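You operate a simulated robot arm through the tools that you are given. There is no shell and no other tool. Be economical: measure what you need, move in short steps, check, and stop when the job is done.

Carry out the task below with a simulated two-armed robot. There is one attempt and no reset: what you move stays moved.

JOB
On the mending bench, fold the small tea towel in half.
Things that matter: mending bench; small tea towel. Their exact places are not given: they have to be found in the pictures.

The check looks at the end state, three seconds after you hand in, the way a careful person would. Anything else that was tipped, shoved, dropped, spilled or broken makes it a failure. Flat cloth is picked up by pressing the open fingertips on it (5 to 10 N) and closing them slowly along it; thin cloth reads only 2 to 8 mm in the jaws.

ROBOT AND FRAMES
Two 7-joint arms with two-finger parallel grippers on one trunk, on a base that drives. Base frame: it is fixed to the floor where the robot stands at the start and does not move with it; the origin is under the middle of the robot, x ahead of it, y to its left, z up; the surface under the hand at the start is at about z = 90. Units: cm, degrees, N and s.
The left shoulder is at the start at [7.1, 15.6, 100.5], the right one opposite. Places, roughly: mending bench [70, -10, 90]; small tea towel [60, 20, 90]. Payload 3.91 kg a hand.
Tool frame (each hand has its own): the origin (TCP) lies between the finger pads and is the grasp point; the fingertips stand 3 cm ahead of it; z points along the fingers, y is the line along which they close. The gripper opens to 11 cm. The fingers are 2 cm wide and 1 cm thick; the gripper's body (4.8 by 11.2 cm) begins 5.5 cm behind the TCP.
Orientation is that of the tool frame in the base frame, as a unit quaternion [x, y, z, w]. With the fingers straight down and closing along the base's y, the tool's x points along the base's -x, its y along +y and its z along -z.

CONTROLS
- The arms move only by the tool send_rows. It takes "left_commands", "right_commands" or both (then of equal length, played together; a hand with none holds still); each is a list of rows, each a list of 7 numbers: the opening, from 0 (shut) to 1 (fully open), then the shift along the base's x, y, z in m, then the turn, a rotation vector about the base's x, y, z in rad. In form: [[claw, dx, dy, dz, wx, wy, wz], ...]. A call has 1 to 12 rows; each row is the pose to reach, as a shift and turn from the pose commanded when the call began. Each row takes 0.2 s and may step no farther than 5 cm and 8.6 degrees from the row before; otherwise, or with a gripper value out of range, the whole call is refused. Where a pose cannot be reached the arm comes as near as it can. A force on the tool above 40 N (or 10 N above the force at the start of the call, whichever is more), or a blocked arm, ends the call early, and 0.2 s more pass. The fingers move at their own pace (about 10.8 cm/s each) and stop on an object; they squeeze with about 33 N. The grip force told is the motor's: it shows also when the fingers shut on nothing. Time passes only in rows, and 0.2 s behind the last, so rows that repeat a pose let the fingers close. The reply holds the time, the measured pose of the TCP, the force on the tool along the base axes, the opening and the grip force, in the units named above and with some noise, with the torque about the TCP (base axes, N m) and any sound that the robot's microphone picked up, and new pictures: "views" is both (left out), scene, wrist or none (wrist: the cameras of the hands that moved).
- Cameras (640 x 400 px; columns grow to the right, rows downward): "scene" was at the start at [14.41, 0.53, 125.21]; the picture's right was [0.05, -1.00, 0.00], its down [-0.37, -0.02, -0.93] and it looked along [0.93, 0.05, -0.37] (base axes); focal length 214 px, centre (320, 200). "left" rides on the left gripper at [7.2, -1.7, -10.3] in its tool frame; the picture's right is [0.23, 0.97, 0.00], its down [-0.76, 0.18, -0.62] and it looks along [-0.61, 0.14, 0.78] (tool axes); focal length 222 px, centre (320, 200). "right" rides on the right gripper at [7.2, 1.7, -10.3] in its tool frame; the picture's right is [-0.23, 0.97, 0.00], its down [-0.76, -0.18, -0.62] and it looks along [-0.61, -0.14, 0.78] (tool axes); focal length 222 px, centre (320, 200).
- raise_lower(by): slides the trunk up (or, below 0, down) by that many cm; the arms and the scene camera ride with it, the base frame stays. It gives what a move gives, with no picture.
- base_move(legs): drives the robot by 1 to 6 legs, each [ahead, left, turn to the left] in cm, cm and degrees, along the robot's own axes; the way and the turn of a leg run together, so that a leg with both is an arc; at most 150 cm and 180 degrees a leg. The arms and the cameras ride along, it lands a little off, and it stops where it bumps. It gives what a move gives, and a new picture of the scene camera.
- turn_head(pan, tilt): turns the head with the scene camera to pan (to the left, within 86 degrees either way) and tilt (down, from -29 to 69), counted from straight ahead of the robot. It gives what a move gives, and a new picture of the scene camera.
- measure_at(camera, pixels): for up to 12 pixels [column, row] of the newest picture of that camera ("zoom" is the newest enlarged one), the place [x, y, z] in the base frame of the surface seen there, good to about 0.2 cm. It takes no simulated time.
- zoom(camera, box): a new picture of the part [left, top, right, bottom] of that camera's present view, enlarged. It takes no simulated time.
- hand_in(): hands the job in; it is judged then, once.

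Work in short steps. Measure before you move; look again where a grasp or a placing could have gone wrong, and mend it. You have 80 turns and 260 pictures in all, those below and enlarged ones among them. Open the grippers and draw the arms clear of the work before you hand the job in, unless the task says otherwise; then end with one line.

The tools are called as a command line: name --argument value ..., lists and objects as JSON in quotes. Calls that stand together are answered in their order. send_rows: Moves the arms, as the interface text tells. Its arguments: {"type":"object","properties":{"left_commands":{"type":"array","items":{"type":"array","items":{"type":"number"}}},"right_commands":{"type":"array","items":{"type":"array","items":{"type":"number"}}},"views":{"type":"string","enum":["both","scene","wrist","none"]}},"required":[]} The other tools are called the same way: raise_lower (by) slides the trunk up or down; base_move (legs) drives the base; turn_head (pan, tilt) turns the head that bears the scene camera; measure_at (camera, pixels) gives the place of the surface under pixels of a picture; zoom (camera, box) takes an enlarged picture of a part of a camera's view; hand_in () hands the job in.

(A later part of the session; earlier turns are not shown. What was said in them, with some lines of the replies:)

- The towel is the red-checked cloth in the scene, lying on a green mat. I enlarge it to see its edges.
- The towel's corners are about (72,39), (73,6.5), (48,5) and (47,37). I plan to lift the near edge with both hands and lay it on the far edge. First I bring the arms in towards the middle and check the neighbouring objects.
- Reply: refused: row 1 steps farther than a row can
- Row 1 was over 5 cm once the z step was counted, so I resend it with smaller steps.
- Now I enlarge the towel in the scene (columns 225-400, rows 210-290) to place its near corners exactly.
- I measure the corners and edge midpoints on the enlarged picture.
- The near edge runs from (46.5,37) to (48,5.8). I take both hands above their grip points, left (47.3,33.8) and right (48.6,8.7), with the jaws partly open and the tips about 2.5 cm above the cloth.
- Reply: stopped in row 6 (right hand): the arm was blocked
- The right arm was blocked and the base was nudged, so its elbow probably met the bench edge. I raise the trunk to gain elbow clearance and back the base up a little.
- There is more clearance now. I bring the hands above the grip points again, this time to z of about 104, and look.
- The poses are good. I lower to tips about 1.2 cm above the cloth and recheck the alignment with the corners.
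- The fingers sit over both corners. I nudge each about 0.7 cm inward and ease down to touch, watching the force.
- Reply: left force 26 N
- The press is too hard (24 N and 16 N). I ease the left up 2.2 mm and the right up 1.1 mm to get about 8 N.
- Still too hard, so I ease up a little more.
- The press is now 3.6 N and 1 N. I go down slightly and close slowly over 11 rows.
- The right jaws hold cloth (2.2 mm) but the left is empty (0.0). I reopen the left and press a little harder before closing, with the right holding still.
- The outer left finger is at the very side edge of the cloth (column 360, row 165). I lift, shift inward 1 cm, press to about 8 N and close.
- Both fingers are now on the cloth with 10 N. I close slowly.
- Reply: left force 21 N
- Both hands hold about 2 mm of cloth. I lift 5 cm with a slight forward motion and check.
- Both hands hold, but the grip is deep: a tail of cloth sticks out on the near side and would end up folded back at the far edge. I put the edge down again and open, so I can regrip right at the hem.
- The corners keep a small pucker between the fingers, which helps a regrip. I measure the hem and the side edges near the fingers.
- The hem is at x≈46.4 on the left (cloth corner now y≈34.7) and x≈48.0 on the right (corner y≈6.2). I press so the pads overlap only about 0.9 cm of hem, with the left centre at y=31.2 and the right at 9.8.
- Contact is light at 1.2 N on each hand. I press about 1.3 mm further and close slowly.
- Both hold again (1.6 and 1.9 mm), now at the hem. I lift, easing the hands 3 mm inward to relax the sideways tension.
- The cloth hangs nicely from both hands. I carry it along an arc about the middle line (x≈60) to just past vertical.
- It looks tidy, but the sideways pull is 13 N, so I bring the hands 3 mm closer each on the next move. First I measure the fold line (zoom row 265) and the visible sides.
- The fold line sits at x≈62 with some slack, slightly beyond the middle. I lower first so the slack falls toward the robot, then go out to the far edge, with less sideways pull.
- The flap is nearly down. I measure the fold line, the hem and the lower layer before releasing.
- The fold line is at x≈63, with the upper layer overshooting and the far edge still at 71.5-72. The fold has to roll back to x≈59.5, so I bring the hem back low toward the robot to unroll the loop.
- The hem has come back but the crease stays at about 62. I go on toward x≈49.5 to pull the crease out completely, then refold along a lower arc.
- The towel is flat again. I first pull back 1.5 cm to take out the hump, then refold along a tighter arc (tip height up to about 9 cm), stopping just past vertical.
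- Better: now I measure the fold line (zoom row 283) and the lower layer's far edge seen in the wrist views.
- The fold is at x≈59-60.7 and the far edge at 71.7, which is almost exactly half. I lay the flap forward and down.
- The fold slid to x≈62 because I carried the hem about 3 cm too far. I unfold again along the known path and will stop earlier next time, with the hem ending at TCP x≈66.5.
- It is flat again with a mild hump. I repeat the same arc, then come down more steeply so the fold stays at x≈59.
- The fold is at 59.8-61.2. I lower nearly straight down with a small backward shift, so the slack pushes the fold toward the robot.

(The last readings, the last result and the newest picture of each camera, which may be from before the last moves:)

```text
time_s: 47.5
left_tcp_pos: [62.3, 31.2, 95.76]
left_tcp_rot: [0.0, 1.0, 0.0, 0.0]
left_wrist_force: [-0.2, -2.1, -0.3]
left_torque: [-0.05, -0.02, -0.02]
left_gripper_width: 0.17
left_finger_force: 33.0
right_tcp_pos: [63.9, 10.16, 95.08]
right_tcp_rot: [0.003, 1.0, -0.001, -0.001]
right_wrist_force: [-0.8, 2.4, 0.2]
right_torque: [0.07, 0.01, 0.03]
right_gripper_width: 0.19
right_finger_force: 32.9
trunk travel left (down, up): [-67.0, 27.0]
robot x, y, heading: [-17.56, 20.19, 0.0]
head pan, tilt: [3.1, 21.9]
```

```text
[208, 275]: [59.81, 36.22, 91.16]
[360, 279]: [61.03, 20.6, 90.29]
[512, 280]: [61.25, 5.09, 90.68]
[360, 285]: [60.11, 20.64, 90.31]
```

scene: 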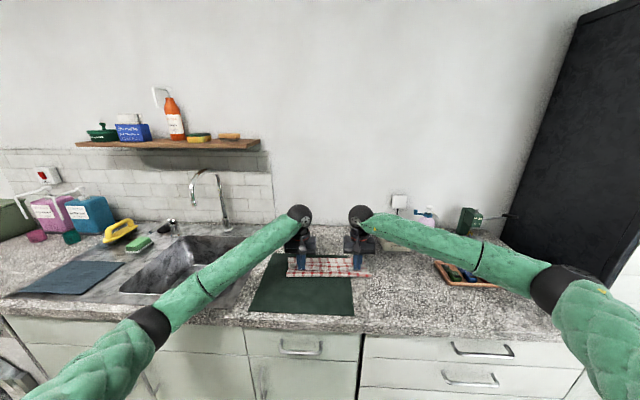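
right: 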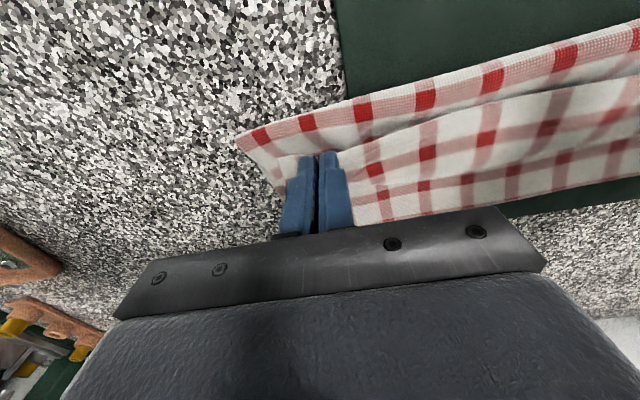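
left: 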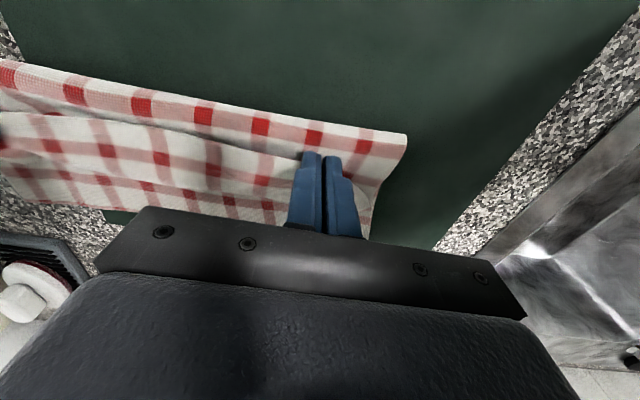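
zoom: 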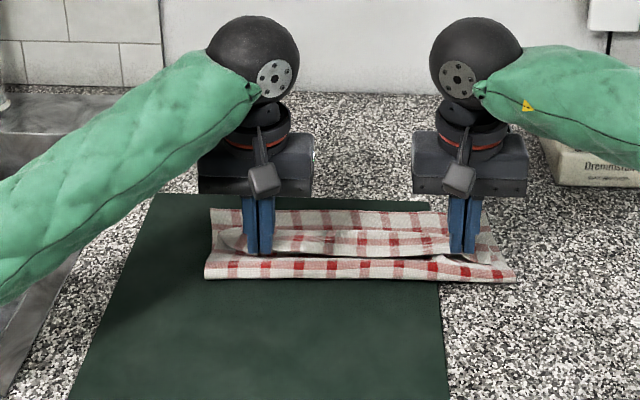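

The fold sticks and only rolls forward. I unfold once more, pulling back less so the far edge isn't dragged, and then use a lower arc.

send_rows --left_commands '[[0, -0.01, 0, 0.025, 0, 0, 0], [0, -0.04, 0, 0.028, 0, 0, 0], [0, -0.07, 0, 0.022, 0, 0, 0], [0, -0.1, 0, 0.012, 0, 0, 0], [0, -0.125, 0, 0.002, 0, 0, 0], [0, -0.14, 0, -0.008, 0, 0, 0], [0, -0.149, 0, -0.01, 0, 0, 0], [0, -0.149, 0, -0.01, 0, 0, 0]]' --right_commands '[[0, -0.01, 0, 0.025, 0, 0, 0], [0, -0.04, 0, 0.028, 0, 0, 0], [0, -0.07, 0, 0.022, 0, 0, 0], [0, -0.1, 0, 0.012, 0, 0, 0], [0, -0.125, 0, 0.002, 0, 0, 0], [0, -0.14, 0, -0.008, 0, 0, 0], [0, -0.149, 0, -0.01, 0, 0, 0], [0, -0.149, 0, -0.01, 0, 0, 0]]' --views "none"

send_rows --left_commands '[[0, 0.01, 0, 0.02, 0, 0, 0], [0, 0.025, 0, 0.04, 0, 0, 0], [0, 0.045, 0, 0.053, 0, 0, 0], [0, 0.065, 0, 0.06, 0, 0, 0], [0, 0.085, 0, 0.062, 0, 0, 0], [0, 0.1, 0, 0.062, 0, 0, 0], [0, 0.112, 0, 0.062, 0, 0, 0]]' --right_commands '[[0, 0.01, 0, 0.02, 0, 0, 0], [0, 0.025, 0, 0.04, 0, 0, 0], [0, 0.045, 0, 0.053, 0, 0, 0], [0, 0.065, 0, 0.06, 0, 0, 0], [0, 0.085, 0, 0.062, 0, 0, 0], [0, 0.1, 0, 0.062, 0, 0, 0], [0, 0.112, 0, 0.062, 0, 0, 0]]'

zoom --camera "scene" --box '[230, 200, 406, 310]'

```text
time_s: 49.3
left_tcp_pos: [47.28, 31.13, 94.52]
left_tcp_rot: [0.0, 1.0, 0.0, 0.0]
left_wrist_force: [0.0, -1.9, -0.7]
left_torque: [-0.07, 0.02, -0.04]
left_gripper_width: 0.14
left_finger_force: 32.9
right_tcp_pos: [49.08, 9.99, 94.25]
right_tcp_rot: [0.003, 1.0, -0.001, 0.0]
right_wrist_force: [-0.2, 2.1, -0.3]
right_torque: [0.08, 0.0, 0.03]
right_gripper_width: 0.19
right_finger_force: 32.9
trunk travel left (down, up): [-67.0, 27.0]
robot x, y, heading: [-17.43, 20.26, 0.1]
head pan, tilt: [3.1, 21.9]
```

```text
time_s: 50.9
left_tcp_pos: [58.66, 31.04, 100.72]
left_tcp_rot: [0.0, 1.0, 0.0, 0.001]
left_wrist_force: [-0.5, -2.4, 0.6]
left_torque: [-0.05, 0.0, -0.04]
left_gripper_width: 0.12
left_finger_force: 33.1
right_tcp_pos: [60.39, 10.21, 100.46]
right_tcp_rot: [0.003, 1.0, -0.001, -0.002]
right_wrist_force: [-0.8, 2.4, 0.0]
right_torque: [0.05, 0.02, 0.05]
right_gripper_width: 0.18
right_finger_force: 33.1
trunk travel left (down, up): [-67.0, 27.0]
robot x, y, heading: [-17.54, 20.04, -0.1]
head pan, tilt: [3.1, 21.9]
```

scene: 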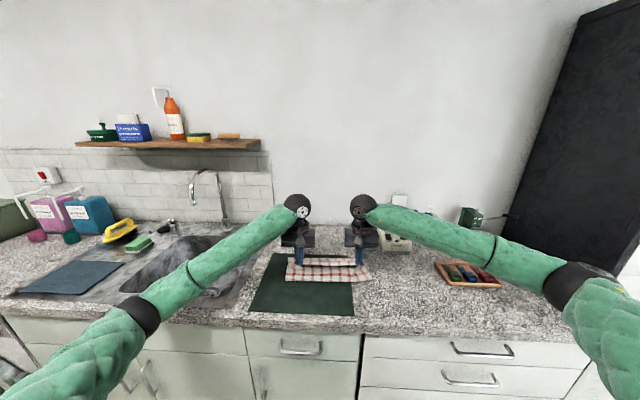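
right: 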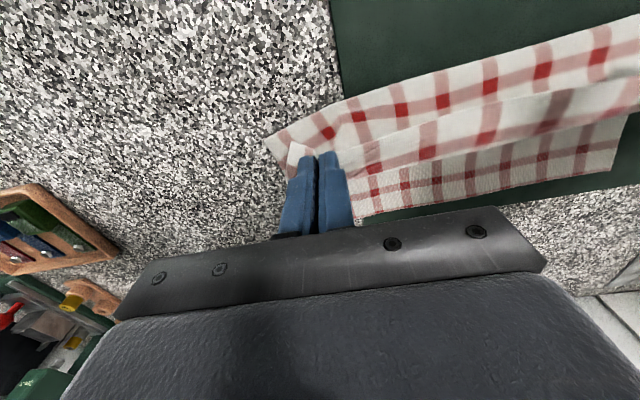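
left: 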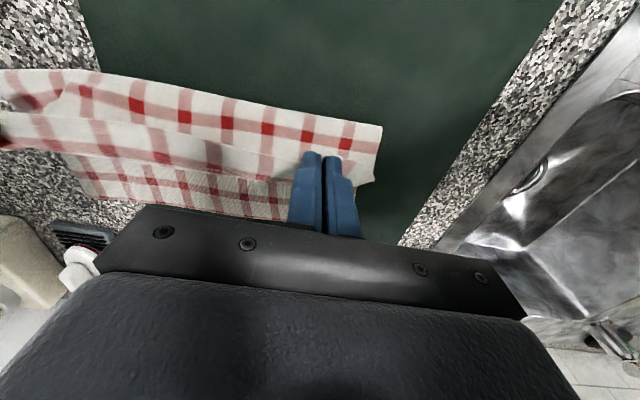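

```text
3.64 times, centred on (318, 255) of scene
```

zoom: 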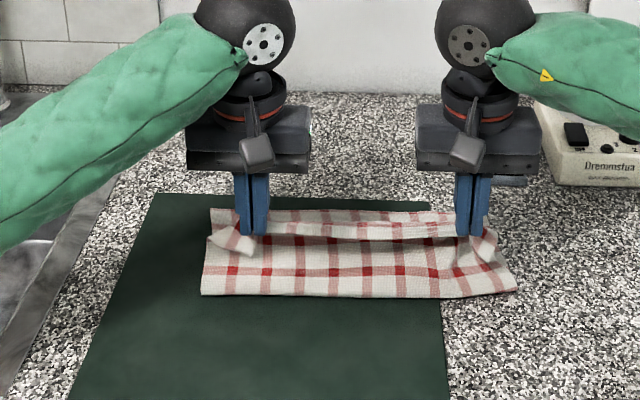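

measure_at --camera "zoom" --pixels '[[206, 290], [320, 293], [440, 295], [512, 289]]'

measure_at --camera "left" --pixels '[[270, 217], [150, 204], [100, 197]]'

measure_at --camera "right" --pixels '[[365, 212], [480, 192], [612, 168]]'

```text
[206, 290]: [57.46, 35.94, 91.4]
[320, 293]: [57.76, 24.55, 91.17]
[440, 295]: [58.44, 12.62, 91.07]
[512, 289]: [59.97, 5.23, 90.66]
```

```text
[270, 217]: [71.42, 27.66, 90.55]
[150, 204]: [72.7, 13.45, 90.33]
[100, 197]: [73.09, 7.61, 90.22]
```

```text
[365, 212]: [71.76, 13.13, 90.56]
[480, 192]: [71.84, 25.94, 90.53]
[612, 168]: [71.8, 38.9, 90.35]
```

The fold is at 57.5 (left) to 60 (right), which leaves room for the slight forward creep. I lay the flap gently out to left TCP x≈66.3.

send_rows --left_commands '[[0, 0.013, 0, -0.004, 0, 0, 0], [0, 0.028, 0, -0.012, 0, 0, 0], [0, 0.043, 0, -0.022, 0, 0, 0], [0, 0.058, 0, -0.034, 0, 0, 0], [0, 0.07, 0, -0.044, 0, 0, 0], [0, 0.076, 0, -0.054, 0, 0, 0], [0, 0.076, 0, -0.054, 0, 0, 0]]' --right_commands '[[0, 0.013, 0, -0.004, 0, 0, 0], [0, 0.028, 0, -0.012, 0, 0, 0], [0, 0.043, 0, -0.022, 0, 0, 0], [0, 0.058, 0, -0.034, 0, 0, 0], [0, 0.07, 0, -0.044, 0, 0, 0], [0, 0.076, 0, -0.054, 0, 0, 0], [0, 0.076, 0, -0.054, 0, 0, 0]]'

zoom --camera "scene" --box '[230, 200, 406, 310]'

```text
time_s: 52.5
left_tcp_pos: [66.11, 31.07, 95.26]
left_tcp_rot: [0.001, 1.0, 0.0, 0.0]
left_wrist_force: [0.1, -3.2, 1.0]
left_torque: [-0.1, 0.02, -0.02]
left_gripper_width: 0.16
left_finger_force: 33.0
right_tcp_pos: [67.9, 10.08, 95.02]
right_tcp_rot: [0.004, 1.0, -0.001, 0.0]
right_wrist_force: [-0.6, 3.1, -0.6]
right_torque: [0.06, 0.04, 0.0]
right_gripper_width: 0.19
right_finger_force: 32.7
trunk travel left (down, up): [-67.0, 27.0]
robot x, y, heading: [-17.51, 20.64, 0.1]
head pan, tilt: [3.1, 21.9]
```

scene: 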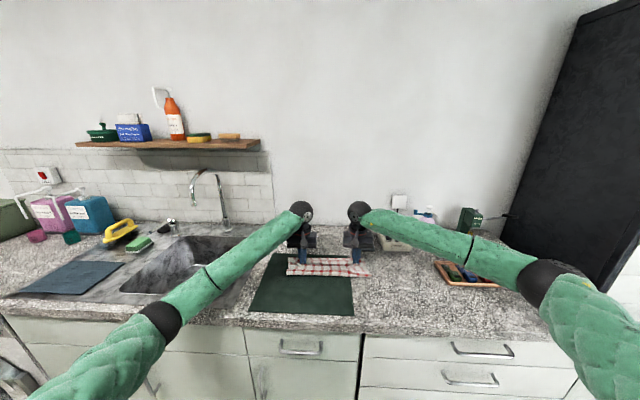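
right: 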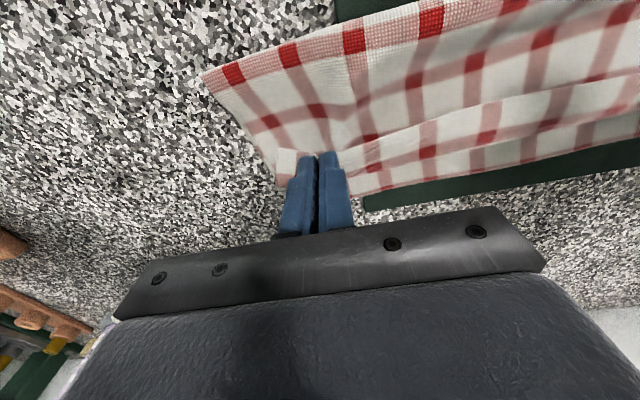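
left: 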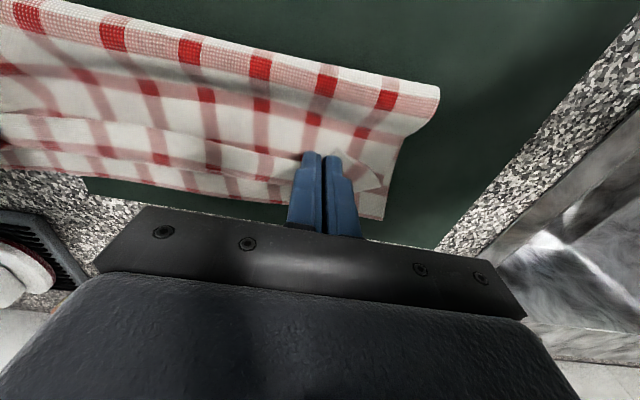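

```text
3.64 times, centred on (318, 255) of scene
```

zoom: 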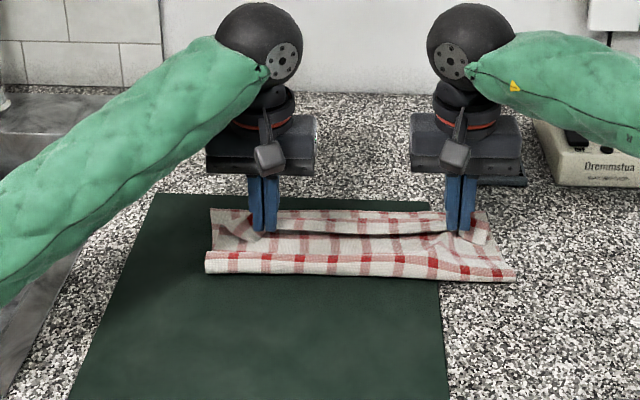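

measure_at --camera "zoom" --pixels '[[208, 270], [320, 273], [440, 276], [512, 279]]'

measure_at --camera "left" --pixels '[[376, 217], [270, 201], [150, 182], [240, 178], [439, 92]]'

measure_at --camera "right" --pixels '[[365, 190], [480, 172], [480, 148], [205, 75], [280, 185]]'

```text
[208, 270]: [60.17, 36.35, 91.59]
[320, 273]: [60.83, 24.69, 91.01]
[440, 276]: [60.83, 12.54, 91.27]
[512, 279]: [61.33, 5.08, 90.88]
```

```text
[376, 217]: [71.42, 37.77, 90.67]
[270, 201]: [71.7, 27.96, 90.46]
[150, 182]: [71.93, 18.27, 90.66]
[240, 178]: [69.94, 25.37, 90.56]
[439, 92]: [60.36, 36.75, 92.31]
```

```text
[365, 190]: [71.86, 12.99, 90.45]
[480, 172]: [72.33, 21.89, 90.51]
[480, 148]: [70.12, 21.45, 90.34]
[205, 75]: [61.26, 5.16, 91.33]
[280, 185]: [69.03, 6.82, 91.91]
```

The far edge is at x≈71.7 and the flap front at ≈69.5 with about 2.5 cm of hem turned back, so with the hem flipped out the edges should meet. I lower 0.8 cm, release gently and rise.

send_rows --left_commands '[[0, 0, 0, -0.008, 0, 0, 0], [0.1, 0, 0, -0.008, 0, 0, 0], [0.25, 0, 0, -0.008, 0, 0, 0], [0.3, 0, 0, -0.008, 0, 0, 0], [0.3, 0, 0, 0.02, 0, 0, 0], [0.3, 0, 0, 0.06, 0, 0, 0], [0.3, -0.01, 0, 0.1, 0, 0, 0], [0.3, -0.02, 0, 0.13, 0, 0, 0]]' --right_commands '[[0, 0, 0, -0.008, 0, 0, 0], [0.1, 0, 0, -0.008, 0, 0, 0], [0.25, 0, 0, -0.008, 0, 0, 0], [0.3, 0, 0, -0.008, 0, 0, 0], [0.3, 0, 0, 0.02, 0, 0, 0], [0.3, 0, 0, 0.06, 0, 0, 0], [0.3, -0.01, 0, 0.1, 0, 0, 0], [0.3, -0.02, 0, 0.13, 0, 0, 0]]'

zoom --camera "scene" --box '[230, 200, 406, 310]'

```text
time_s: 54.3
left_tcp_pos: [64.14, 31.14, 108.35]
left_tcp_rot: [0.001, 1.0, -0.001, -0.001]
left_wrist_force: [-0.3, -0.5, -0.3]
left_torque: [-0.02, -0.02, -0.01]
left_gripper_width: 3.31
left_finger_force: 0.0
right_tcp_pos: [65.64, 10.1, 108.2]
right_tcp_rot: [0.003, 1.0, -0.001, 0.0]
right_wrist_force: [-0.8, 0.5, 1.0]
right_torque: [-0.03, -0.03, 0.02]
right_gripper_width: 3.31
right_finger_force: 0.0
trunk travel left (down, up): [-67.0, 27.0]
robot x, y, heading: [-17.51, 20.0, 0.0]
head pan, tilt: [3.1, 21.9]
```

scene: 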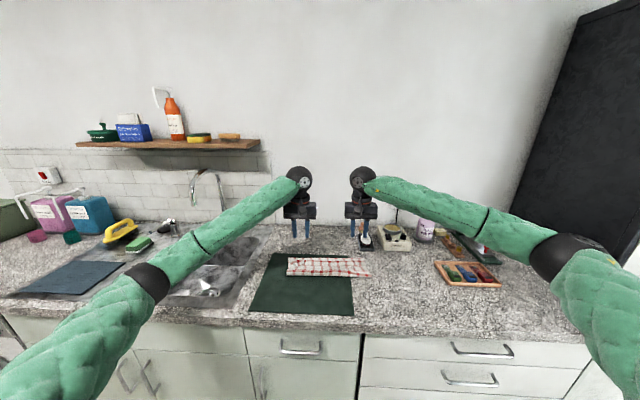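
right: 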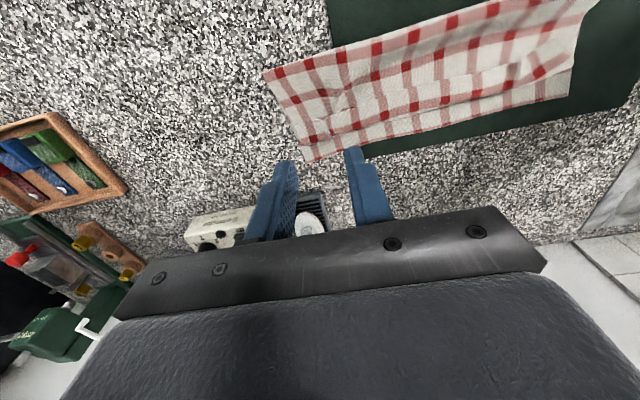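
left: 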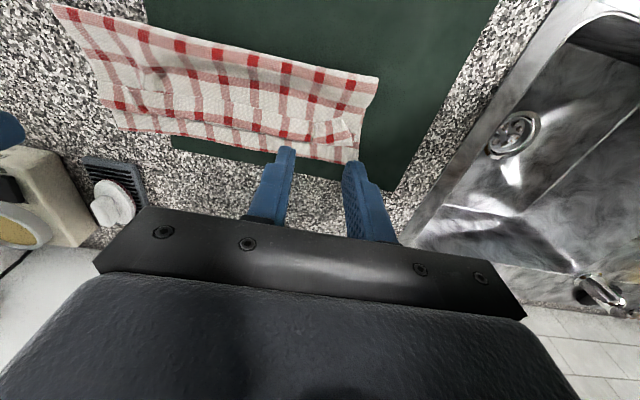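

```text
3.64 times, centred on (318, 255) of scene
```

zoom: 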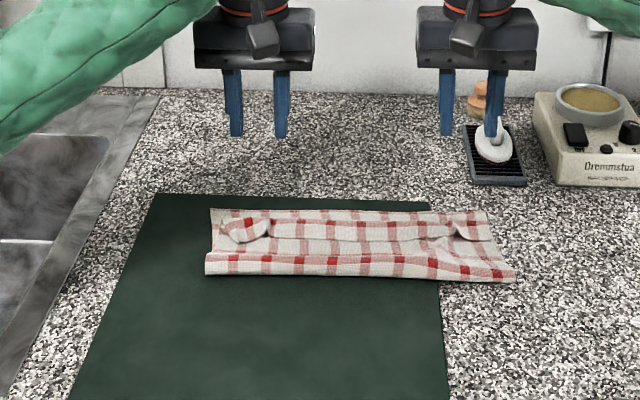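

Released; the hem strip is turned back along the length. I look closer through the wrist cameras.

zoom --camera "left" --box '[40, 0, 400, 225]'

zoom --camera "right" --box '[250, 0, 600, 218]'

```text
1.78 times, centred on (220, 112) of left
```

zoom: 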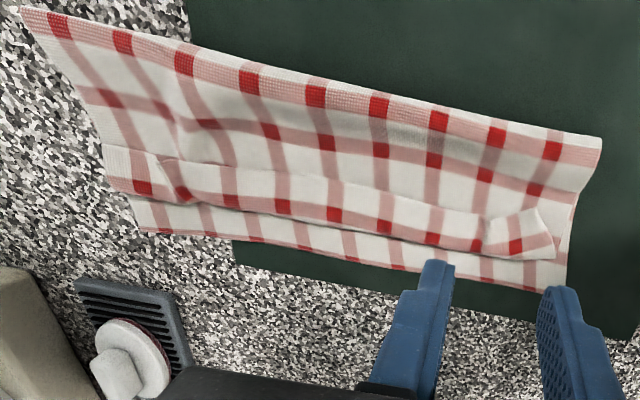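

```text
1.83 times, centred on (425, 109) of right
```

zoom: 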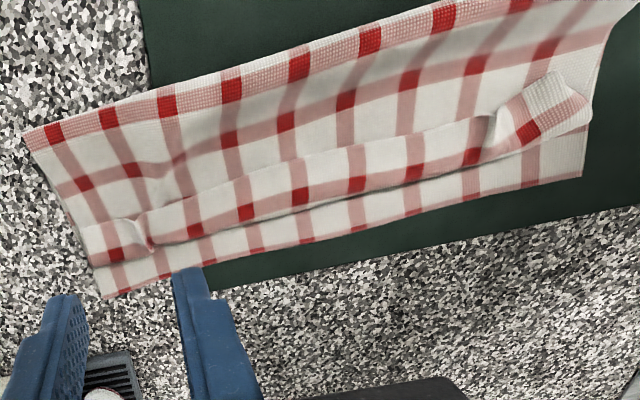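

I measure heights and positions of the turned-back strip: its hem edge, its ridge and the layer in front of it.

measure_at --camera "left" --pixels '[[344, 115], [313, 118], [250, 108], [180, 98], [130, 89], [240, 122], [310, 138], [250, 95], [310, 105], [375, 82], [355, 160], [110, 108]]'

measure_at --camera "right" --pixels '[[330, 120], [360, 108], [430, 87], [510, 65], [555, 40], [320, 135], [420, 105], [345, 95], [500, 45], [265, 75], [305, 160], [570, 65]]'

```text
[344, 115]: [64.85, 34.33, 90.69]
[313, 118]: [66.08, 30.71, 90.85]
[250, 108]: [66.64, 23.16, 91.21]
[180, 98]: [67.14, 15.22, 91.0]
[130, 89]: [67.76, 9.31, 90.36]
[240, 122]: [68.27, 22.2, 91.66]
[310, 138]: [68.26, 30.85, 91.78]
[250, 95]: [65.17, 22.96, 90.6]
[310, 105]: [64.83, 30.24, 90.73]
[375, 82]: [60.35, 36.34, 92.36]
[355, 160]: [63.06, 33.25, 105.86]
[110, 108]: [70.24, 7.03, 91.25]
```

```text
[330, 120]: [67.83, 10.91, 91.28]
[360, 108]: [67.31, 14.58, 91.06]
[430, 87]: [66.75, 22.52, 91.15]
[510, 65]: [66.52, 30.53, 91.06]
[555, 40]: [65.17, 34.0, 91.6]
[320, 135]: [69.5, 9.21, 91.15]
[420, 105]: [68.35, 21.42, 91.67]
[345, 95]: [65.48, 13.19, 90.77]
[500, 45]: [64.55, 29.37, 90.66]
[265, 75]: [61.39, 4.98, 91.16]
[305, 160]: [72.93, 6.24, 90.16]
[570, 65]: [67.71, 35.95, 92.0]
```

The strip's hem is at x≈66.3 and its ridge at ≈69, so unflipped it would reach x≈71.7, the lower layer's edge. I place spread fingertips just in front of it to push it over, first at 1.5 cm above the cloth.

send_rows --left_commands '[[0.64, -0.005, -0.01, -0.04, 0, 0, 0], [0.64, -0.01, -0.016, -0.08, 0, 0, 0], [0.64, -0.011, -0.016, -0.115, 0, 0, 0], [0.64, -0.011, -0.016, -0.13, 0, 0, 0], [0.64, -0.011, -0.016, -0.13, 0, 0, 0]]' --right_commands '[[0.64, -0.002, 0.01, -0.04, 0, 0, 0], [0.64, -0.004, 0.019, -0.08, 0, 0, 0], [0.64, -0.006, 0.019, -0.115, 0, 0, 0], [0.64, -0.006, 0.019, -0.13, 0, 0, 0], [0.64, -0.006, 0.019, -0.13, 0, 0, 0]]' --views "wrist"

```text
time_s: 55.5
left_tcp_pos: [63.01, 29.62, 95.43]
left_tcp_rot: [0.002, 1.0, -0.001, -0.001]
left_wrist_force: [-0.4, 0.2, -0.5]
left_torque: [0.01, -0.03, 0.04]
left_gripper_width: 7.02
left_finger_force: 0.1
right_tcp_pos: [65.27, 12.03, 95.05]
right_tcp_rot: [0.003, 1.0, -0.001, -0.001]
right_wrist_force: [0.4, 0.6, -0.3]
right_torque: [0.0, 0.04, -0.01]
right_gripper_width: 7.04
right_finger_force: 0.0
trunk travel left (down, up): [-67.0, 27.0]
robot x, y, heading: [-17.41, 20.31, -0.1]
head pan, tilt: [3.1, 21.9]
```

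right: 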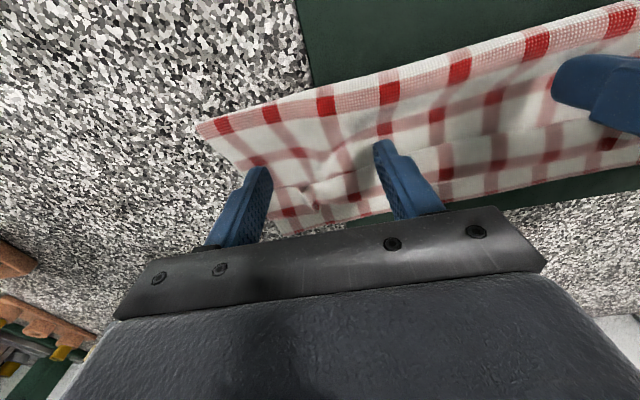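
left: 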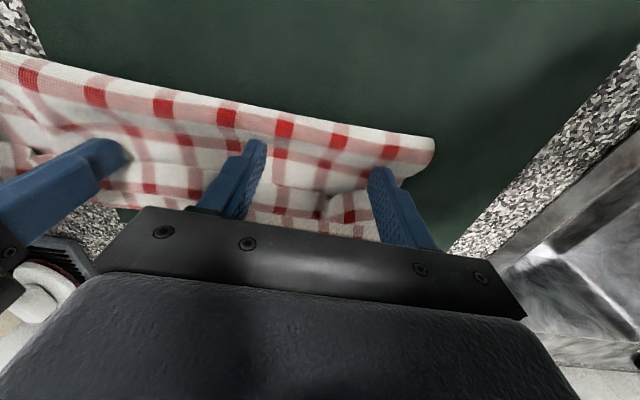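

The fingertips are in front of the strip. I lower to just above the layer and push forward slowly, rising a bit past the ridge.

send_rows --left_commands '[[0.64, 0, 0, -0.01, 0, 0, 0], [0.64, 0, 0, -0.0145, 0, 0, 0], [0.64, 0.012, 0, -0.0145, 0, 0, 0], [0.64, 0.024, 0, -0.0145, 0, 0, 0], [0.64, 0.036, 0, -0.013, 0, 0, 0], [0.64, 0.046, 0, -0.01, 0, 0, 0], [0.64, 0.056, 0, -0.008, 0, 0, 0], [0.64, 0.066, 0, -0.007, 0, 0, 0], [0.64, 0.076, 0, -0.007, 0, 0, 0]]' --right_commands '[[0.64, 0, 0, -0.01, 0, 0, 0], [0.64, 0, 0, -0.0125, 0, 0, 0], [0.64, 0.01, 0, -0.0125, 0, 0, 0], [0.64, 0.02, 0, -0.0125, 0, 0, 0], [0.64, 0.03, 0, -0.011, 0, 0, 0], [0.64, 0.038, 0, -0.008, 0, 0, 0], [0.64, 0.047, 0, -0.006, 0, 0, 0], [0.64, 0.056, 0, -0.005, 0, 0, 0], [0.64, 0.065, 0, -0.005, 0, 0, 0]]'

zoom --camera "scene" --box '[230, 200, 406, 310]'

```text
time_s: 57.5
left_tcp_pos: [70.62, 29.67, 94.56]
left_tcp_rot: [0.001, 1.0, 0.0, 0.0]
left_wrist_force: [-0.2, 0.5, 0.0]
left_torque: [0.04, -0.03, 0.0]
left_gripper_width: 7.04
left_finger_force: 0.0
right_tcp_pos: [71.72, 11.97, 94.49]
right_tcp_rot: [0.002, 1.0, -0.001, 0.0]
right_wrist_force: [1.0, 0.2, -1.0]
right_torque: [-0.01, -0.01, 0.02]
right_gripper_width: 7.06
right_finger_force: 0.1
trunk travel left (down, up): [-67.0, 27.0]
robot x, y, heading: [-17.4, 20.41, 0.0]
head pan, tilt: [3.1, 21.9]
```

scene: 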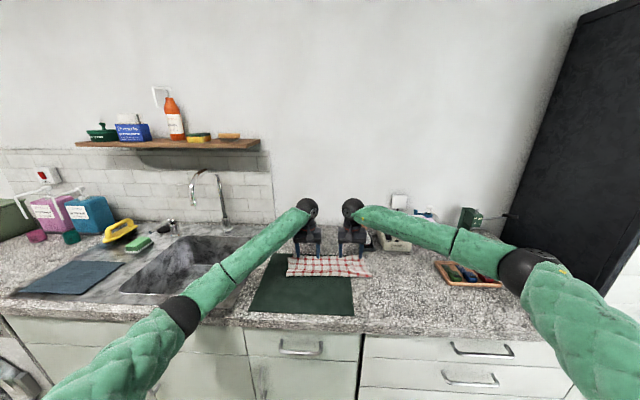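
right: 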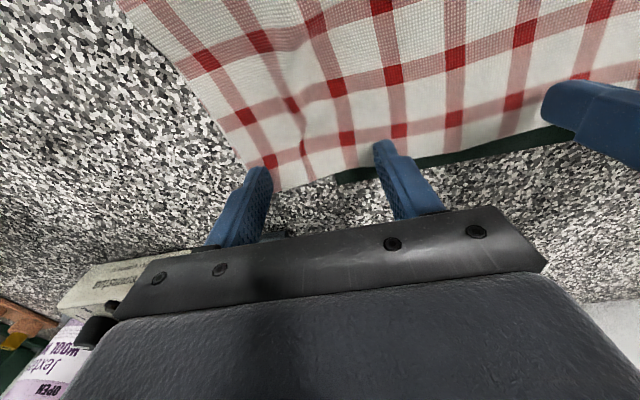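
left: 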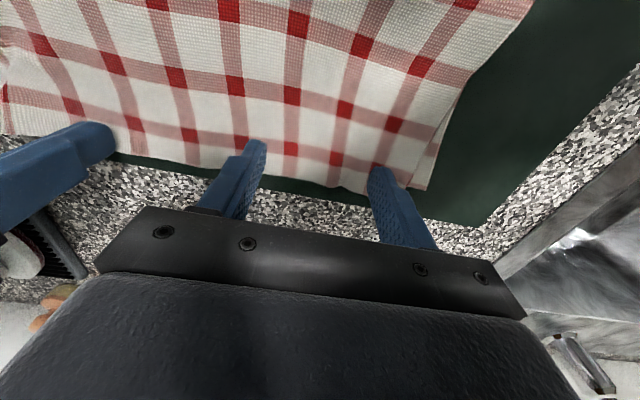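

```text
3.64 times, centred on (318, 255) of scene
```

zoom: 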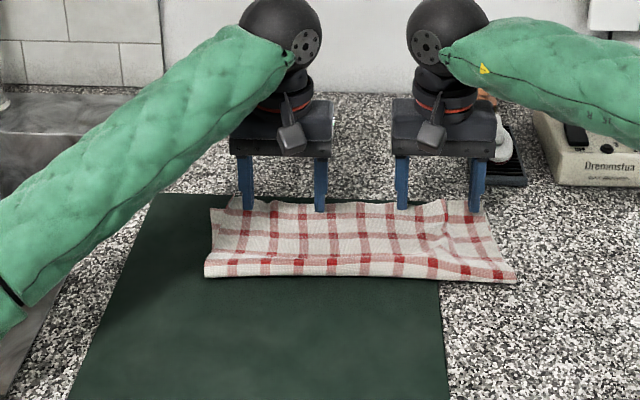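

Excellent: the hem flipped out cleanly. I raise the hands straight up and back to inspect the whole towel.

send_rows --left_commands '[[0.64, 0, 0, 0.04, 0, 0, 0], [0.64, 0, 0, 0.085, 0, 0, 0], [0.64, -0.02, 0, 0.125, 0, 0, 0], [0.64, -0.05, 0, 0.145, 0, 0, 0]]' --right_commands '[[0.64, 0, 0, 0.04, 0, 0, 0], [0.64, 0, 0, 0.085, 0, 0, 0], [0.64, -0.02, 0, 0.125, 0, 0, 0], [0.64, -0.05, 0, 0.145, 0, 0, 0]]'

zoom --camera "scene" --box '[250, 230, 394, 320]'

zoom --camera "left" --box '[40, 0, 400, 225]'

```text
time_s: 58.5
left_tcp_pos: [65.44, 29.61, 109.19]
left_tcp_rot: [0.0, 1.0, 0.0, 0.001]
left_wrist_force: [-0.9, -0.4, -0.8]
left_torque: [0.0, -0.02, 0.01]
left_gripper_width: 7.03
left_finger_force: 0.1
right_tcp_pos: [66.5, 11.94, 109.29]
right_tcp_rot: [0.003, 1.0, -0.001, 0.001]
right_wrist_force: [0.2, 0.5, 0.8]
right_torque: [-0.02, 0.01, -0.01]
right_gripper_width: 7.05
right_finger_force: 0.2
trunk travel left (down, up): [-67.0, 27.0]
robot x, y, heading: [-17.4, 20.04, 0.1]
head pan, tilt: [3.1, 21.9]
```

scene: 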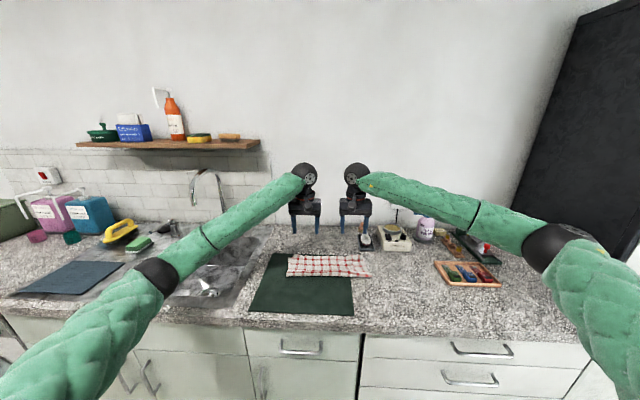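
right: 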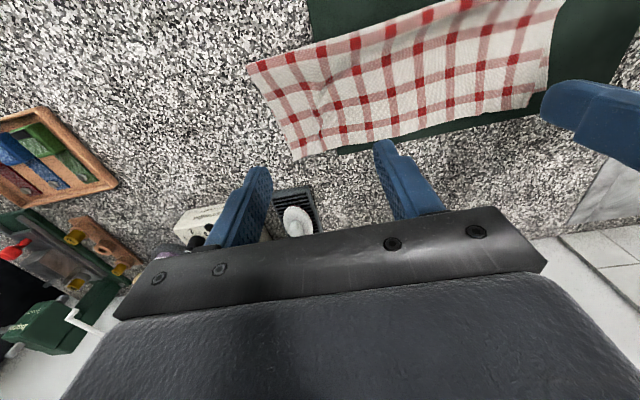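
left: 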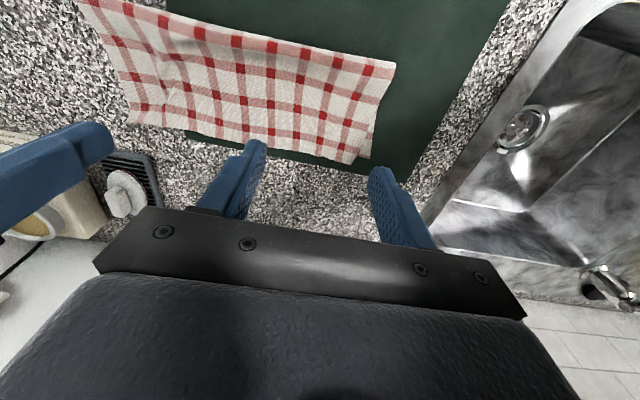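

```text
4.44 times, centred on (322, 275) of scene
```

zoom: 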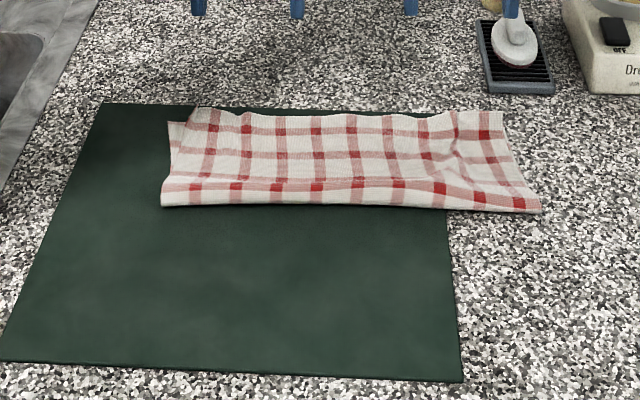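

```text
1.78 times, centred on (220, 112) of left
```

zoom: 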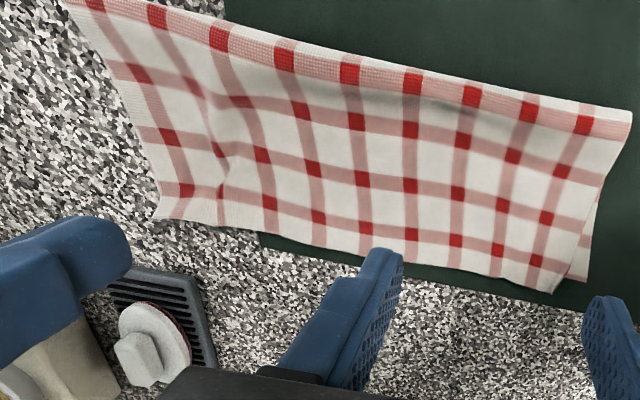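

It looks like a neat half fold. I measure the hem against the lower layer, and the fold line.

measure_at --camera "zoom" --pixels '[[550, 288], [584, 278], [430, 260], [300, 232], [160, 214], [628, 125], [520, 100], [350, 65], [590, 245], [410, 110], [215, 190]]'

measure_at --camera "right" --pixels '[[298, 157], [400, 130], [530, 100], [250, 68], [380, 28], [322, 105]]'

```text
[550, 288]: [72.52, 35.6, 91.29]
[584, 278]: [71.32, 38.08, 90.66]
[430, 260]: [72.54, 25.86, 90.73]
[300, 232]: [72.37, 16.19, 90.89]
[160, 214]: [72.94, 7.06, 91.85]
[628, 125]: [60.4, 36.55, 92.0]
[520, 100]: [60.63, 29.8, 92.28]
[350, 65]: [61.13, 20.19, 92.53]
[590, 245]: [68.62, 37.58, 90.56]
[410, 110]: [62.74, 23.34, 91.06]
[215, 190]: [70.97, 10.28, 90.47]
```

```text
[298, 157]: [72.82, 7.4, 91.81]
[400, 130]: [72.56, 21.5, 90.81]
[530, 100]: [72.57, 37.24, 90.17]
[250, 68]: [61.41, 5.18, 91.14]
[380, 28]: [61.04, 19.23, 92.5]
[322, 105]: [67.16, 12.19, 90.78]
```

The hem lies within about 1 cm of the lower edge (72.5 against 71.4-72), the fold is straight at x≈61, and nothing else was disturbed. I open the grippers and draw the arms clear.

send_rows --left_commands '[[0.8, 0, 0, 0.04, 0, 0, 0], [1, -0.02, 0.01, 0.08, 0, 0, 0], [1, -0.06, 0.02, 0.1, 0, 0, 0], [1, -0.1, 0.04, 0.1, 0, 0, 0], [1, -0.14, 0.05, 0.1, 0, 0, 0], [1, -0.17, 0.06, 0.1, 0, 0, 0]]' --right_commands '[[0.8, 0, 0, 0.04, 0, 0, 0], [1, -0.02, -0.01, 0.08, 0, 0, 0], [1, -0.06, -0.02, 0.1, 0, 0, 0], [1, -0.1, -0.04, 0.1, 0, 0, 0], [1, -0.14, -0.05, 0.1, 0, 0, 0], [1, -0.17, -0.06, 0.1, 0, 0, 0]]' --views "scene"

```text
time_s: 59.9
left_tcp_pos: [48.51, 35.6, 119.24]
left_tcp_rot: [0.0, 1.0, 0.0, 0.001]
left_wrist_force: [0.2, -0.5, 0.8]
left_torque: [-0.02, -0.01, -0.01]
left_gripper_width: 11.0
left_finger_force: 0.2
right_tcp_pos: [49.68, 5.97, 119.11]
right_tcp_rot: [0.001, 1.0, -0.001, 0.001]
right_wrist_force: [0.8, -1.2, -0.3]
right_torque: [0.02, -0.02, 0.01]
right_gripper_width: 11.01
right_finger_force: 0.2
trunk travel left (down, up): [-67.0, 27.0]
robot x, y, heading: [-17.85, 20.32, -0.1]
head pan, tilt: [3.1, 21.9]
```

scene: 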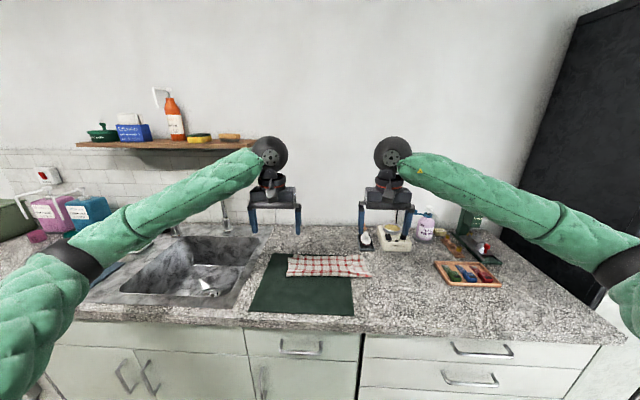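

The arms are clear and the towel lies folded in half, so I hand in.

hand_in

```text
The job is handed in.
```

The small tea towel is folded in half on the mending bench, with its hem lying about 1 cm past the far edge; its left far corner sits about 2.5 cm inside the corner below. I saw nothing else disturbed.
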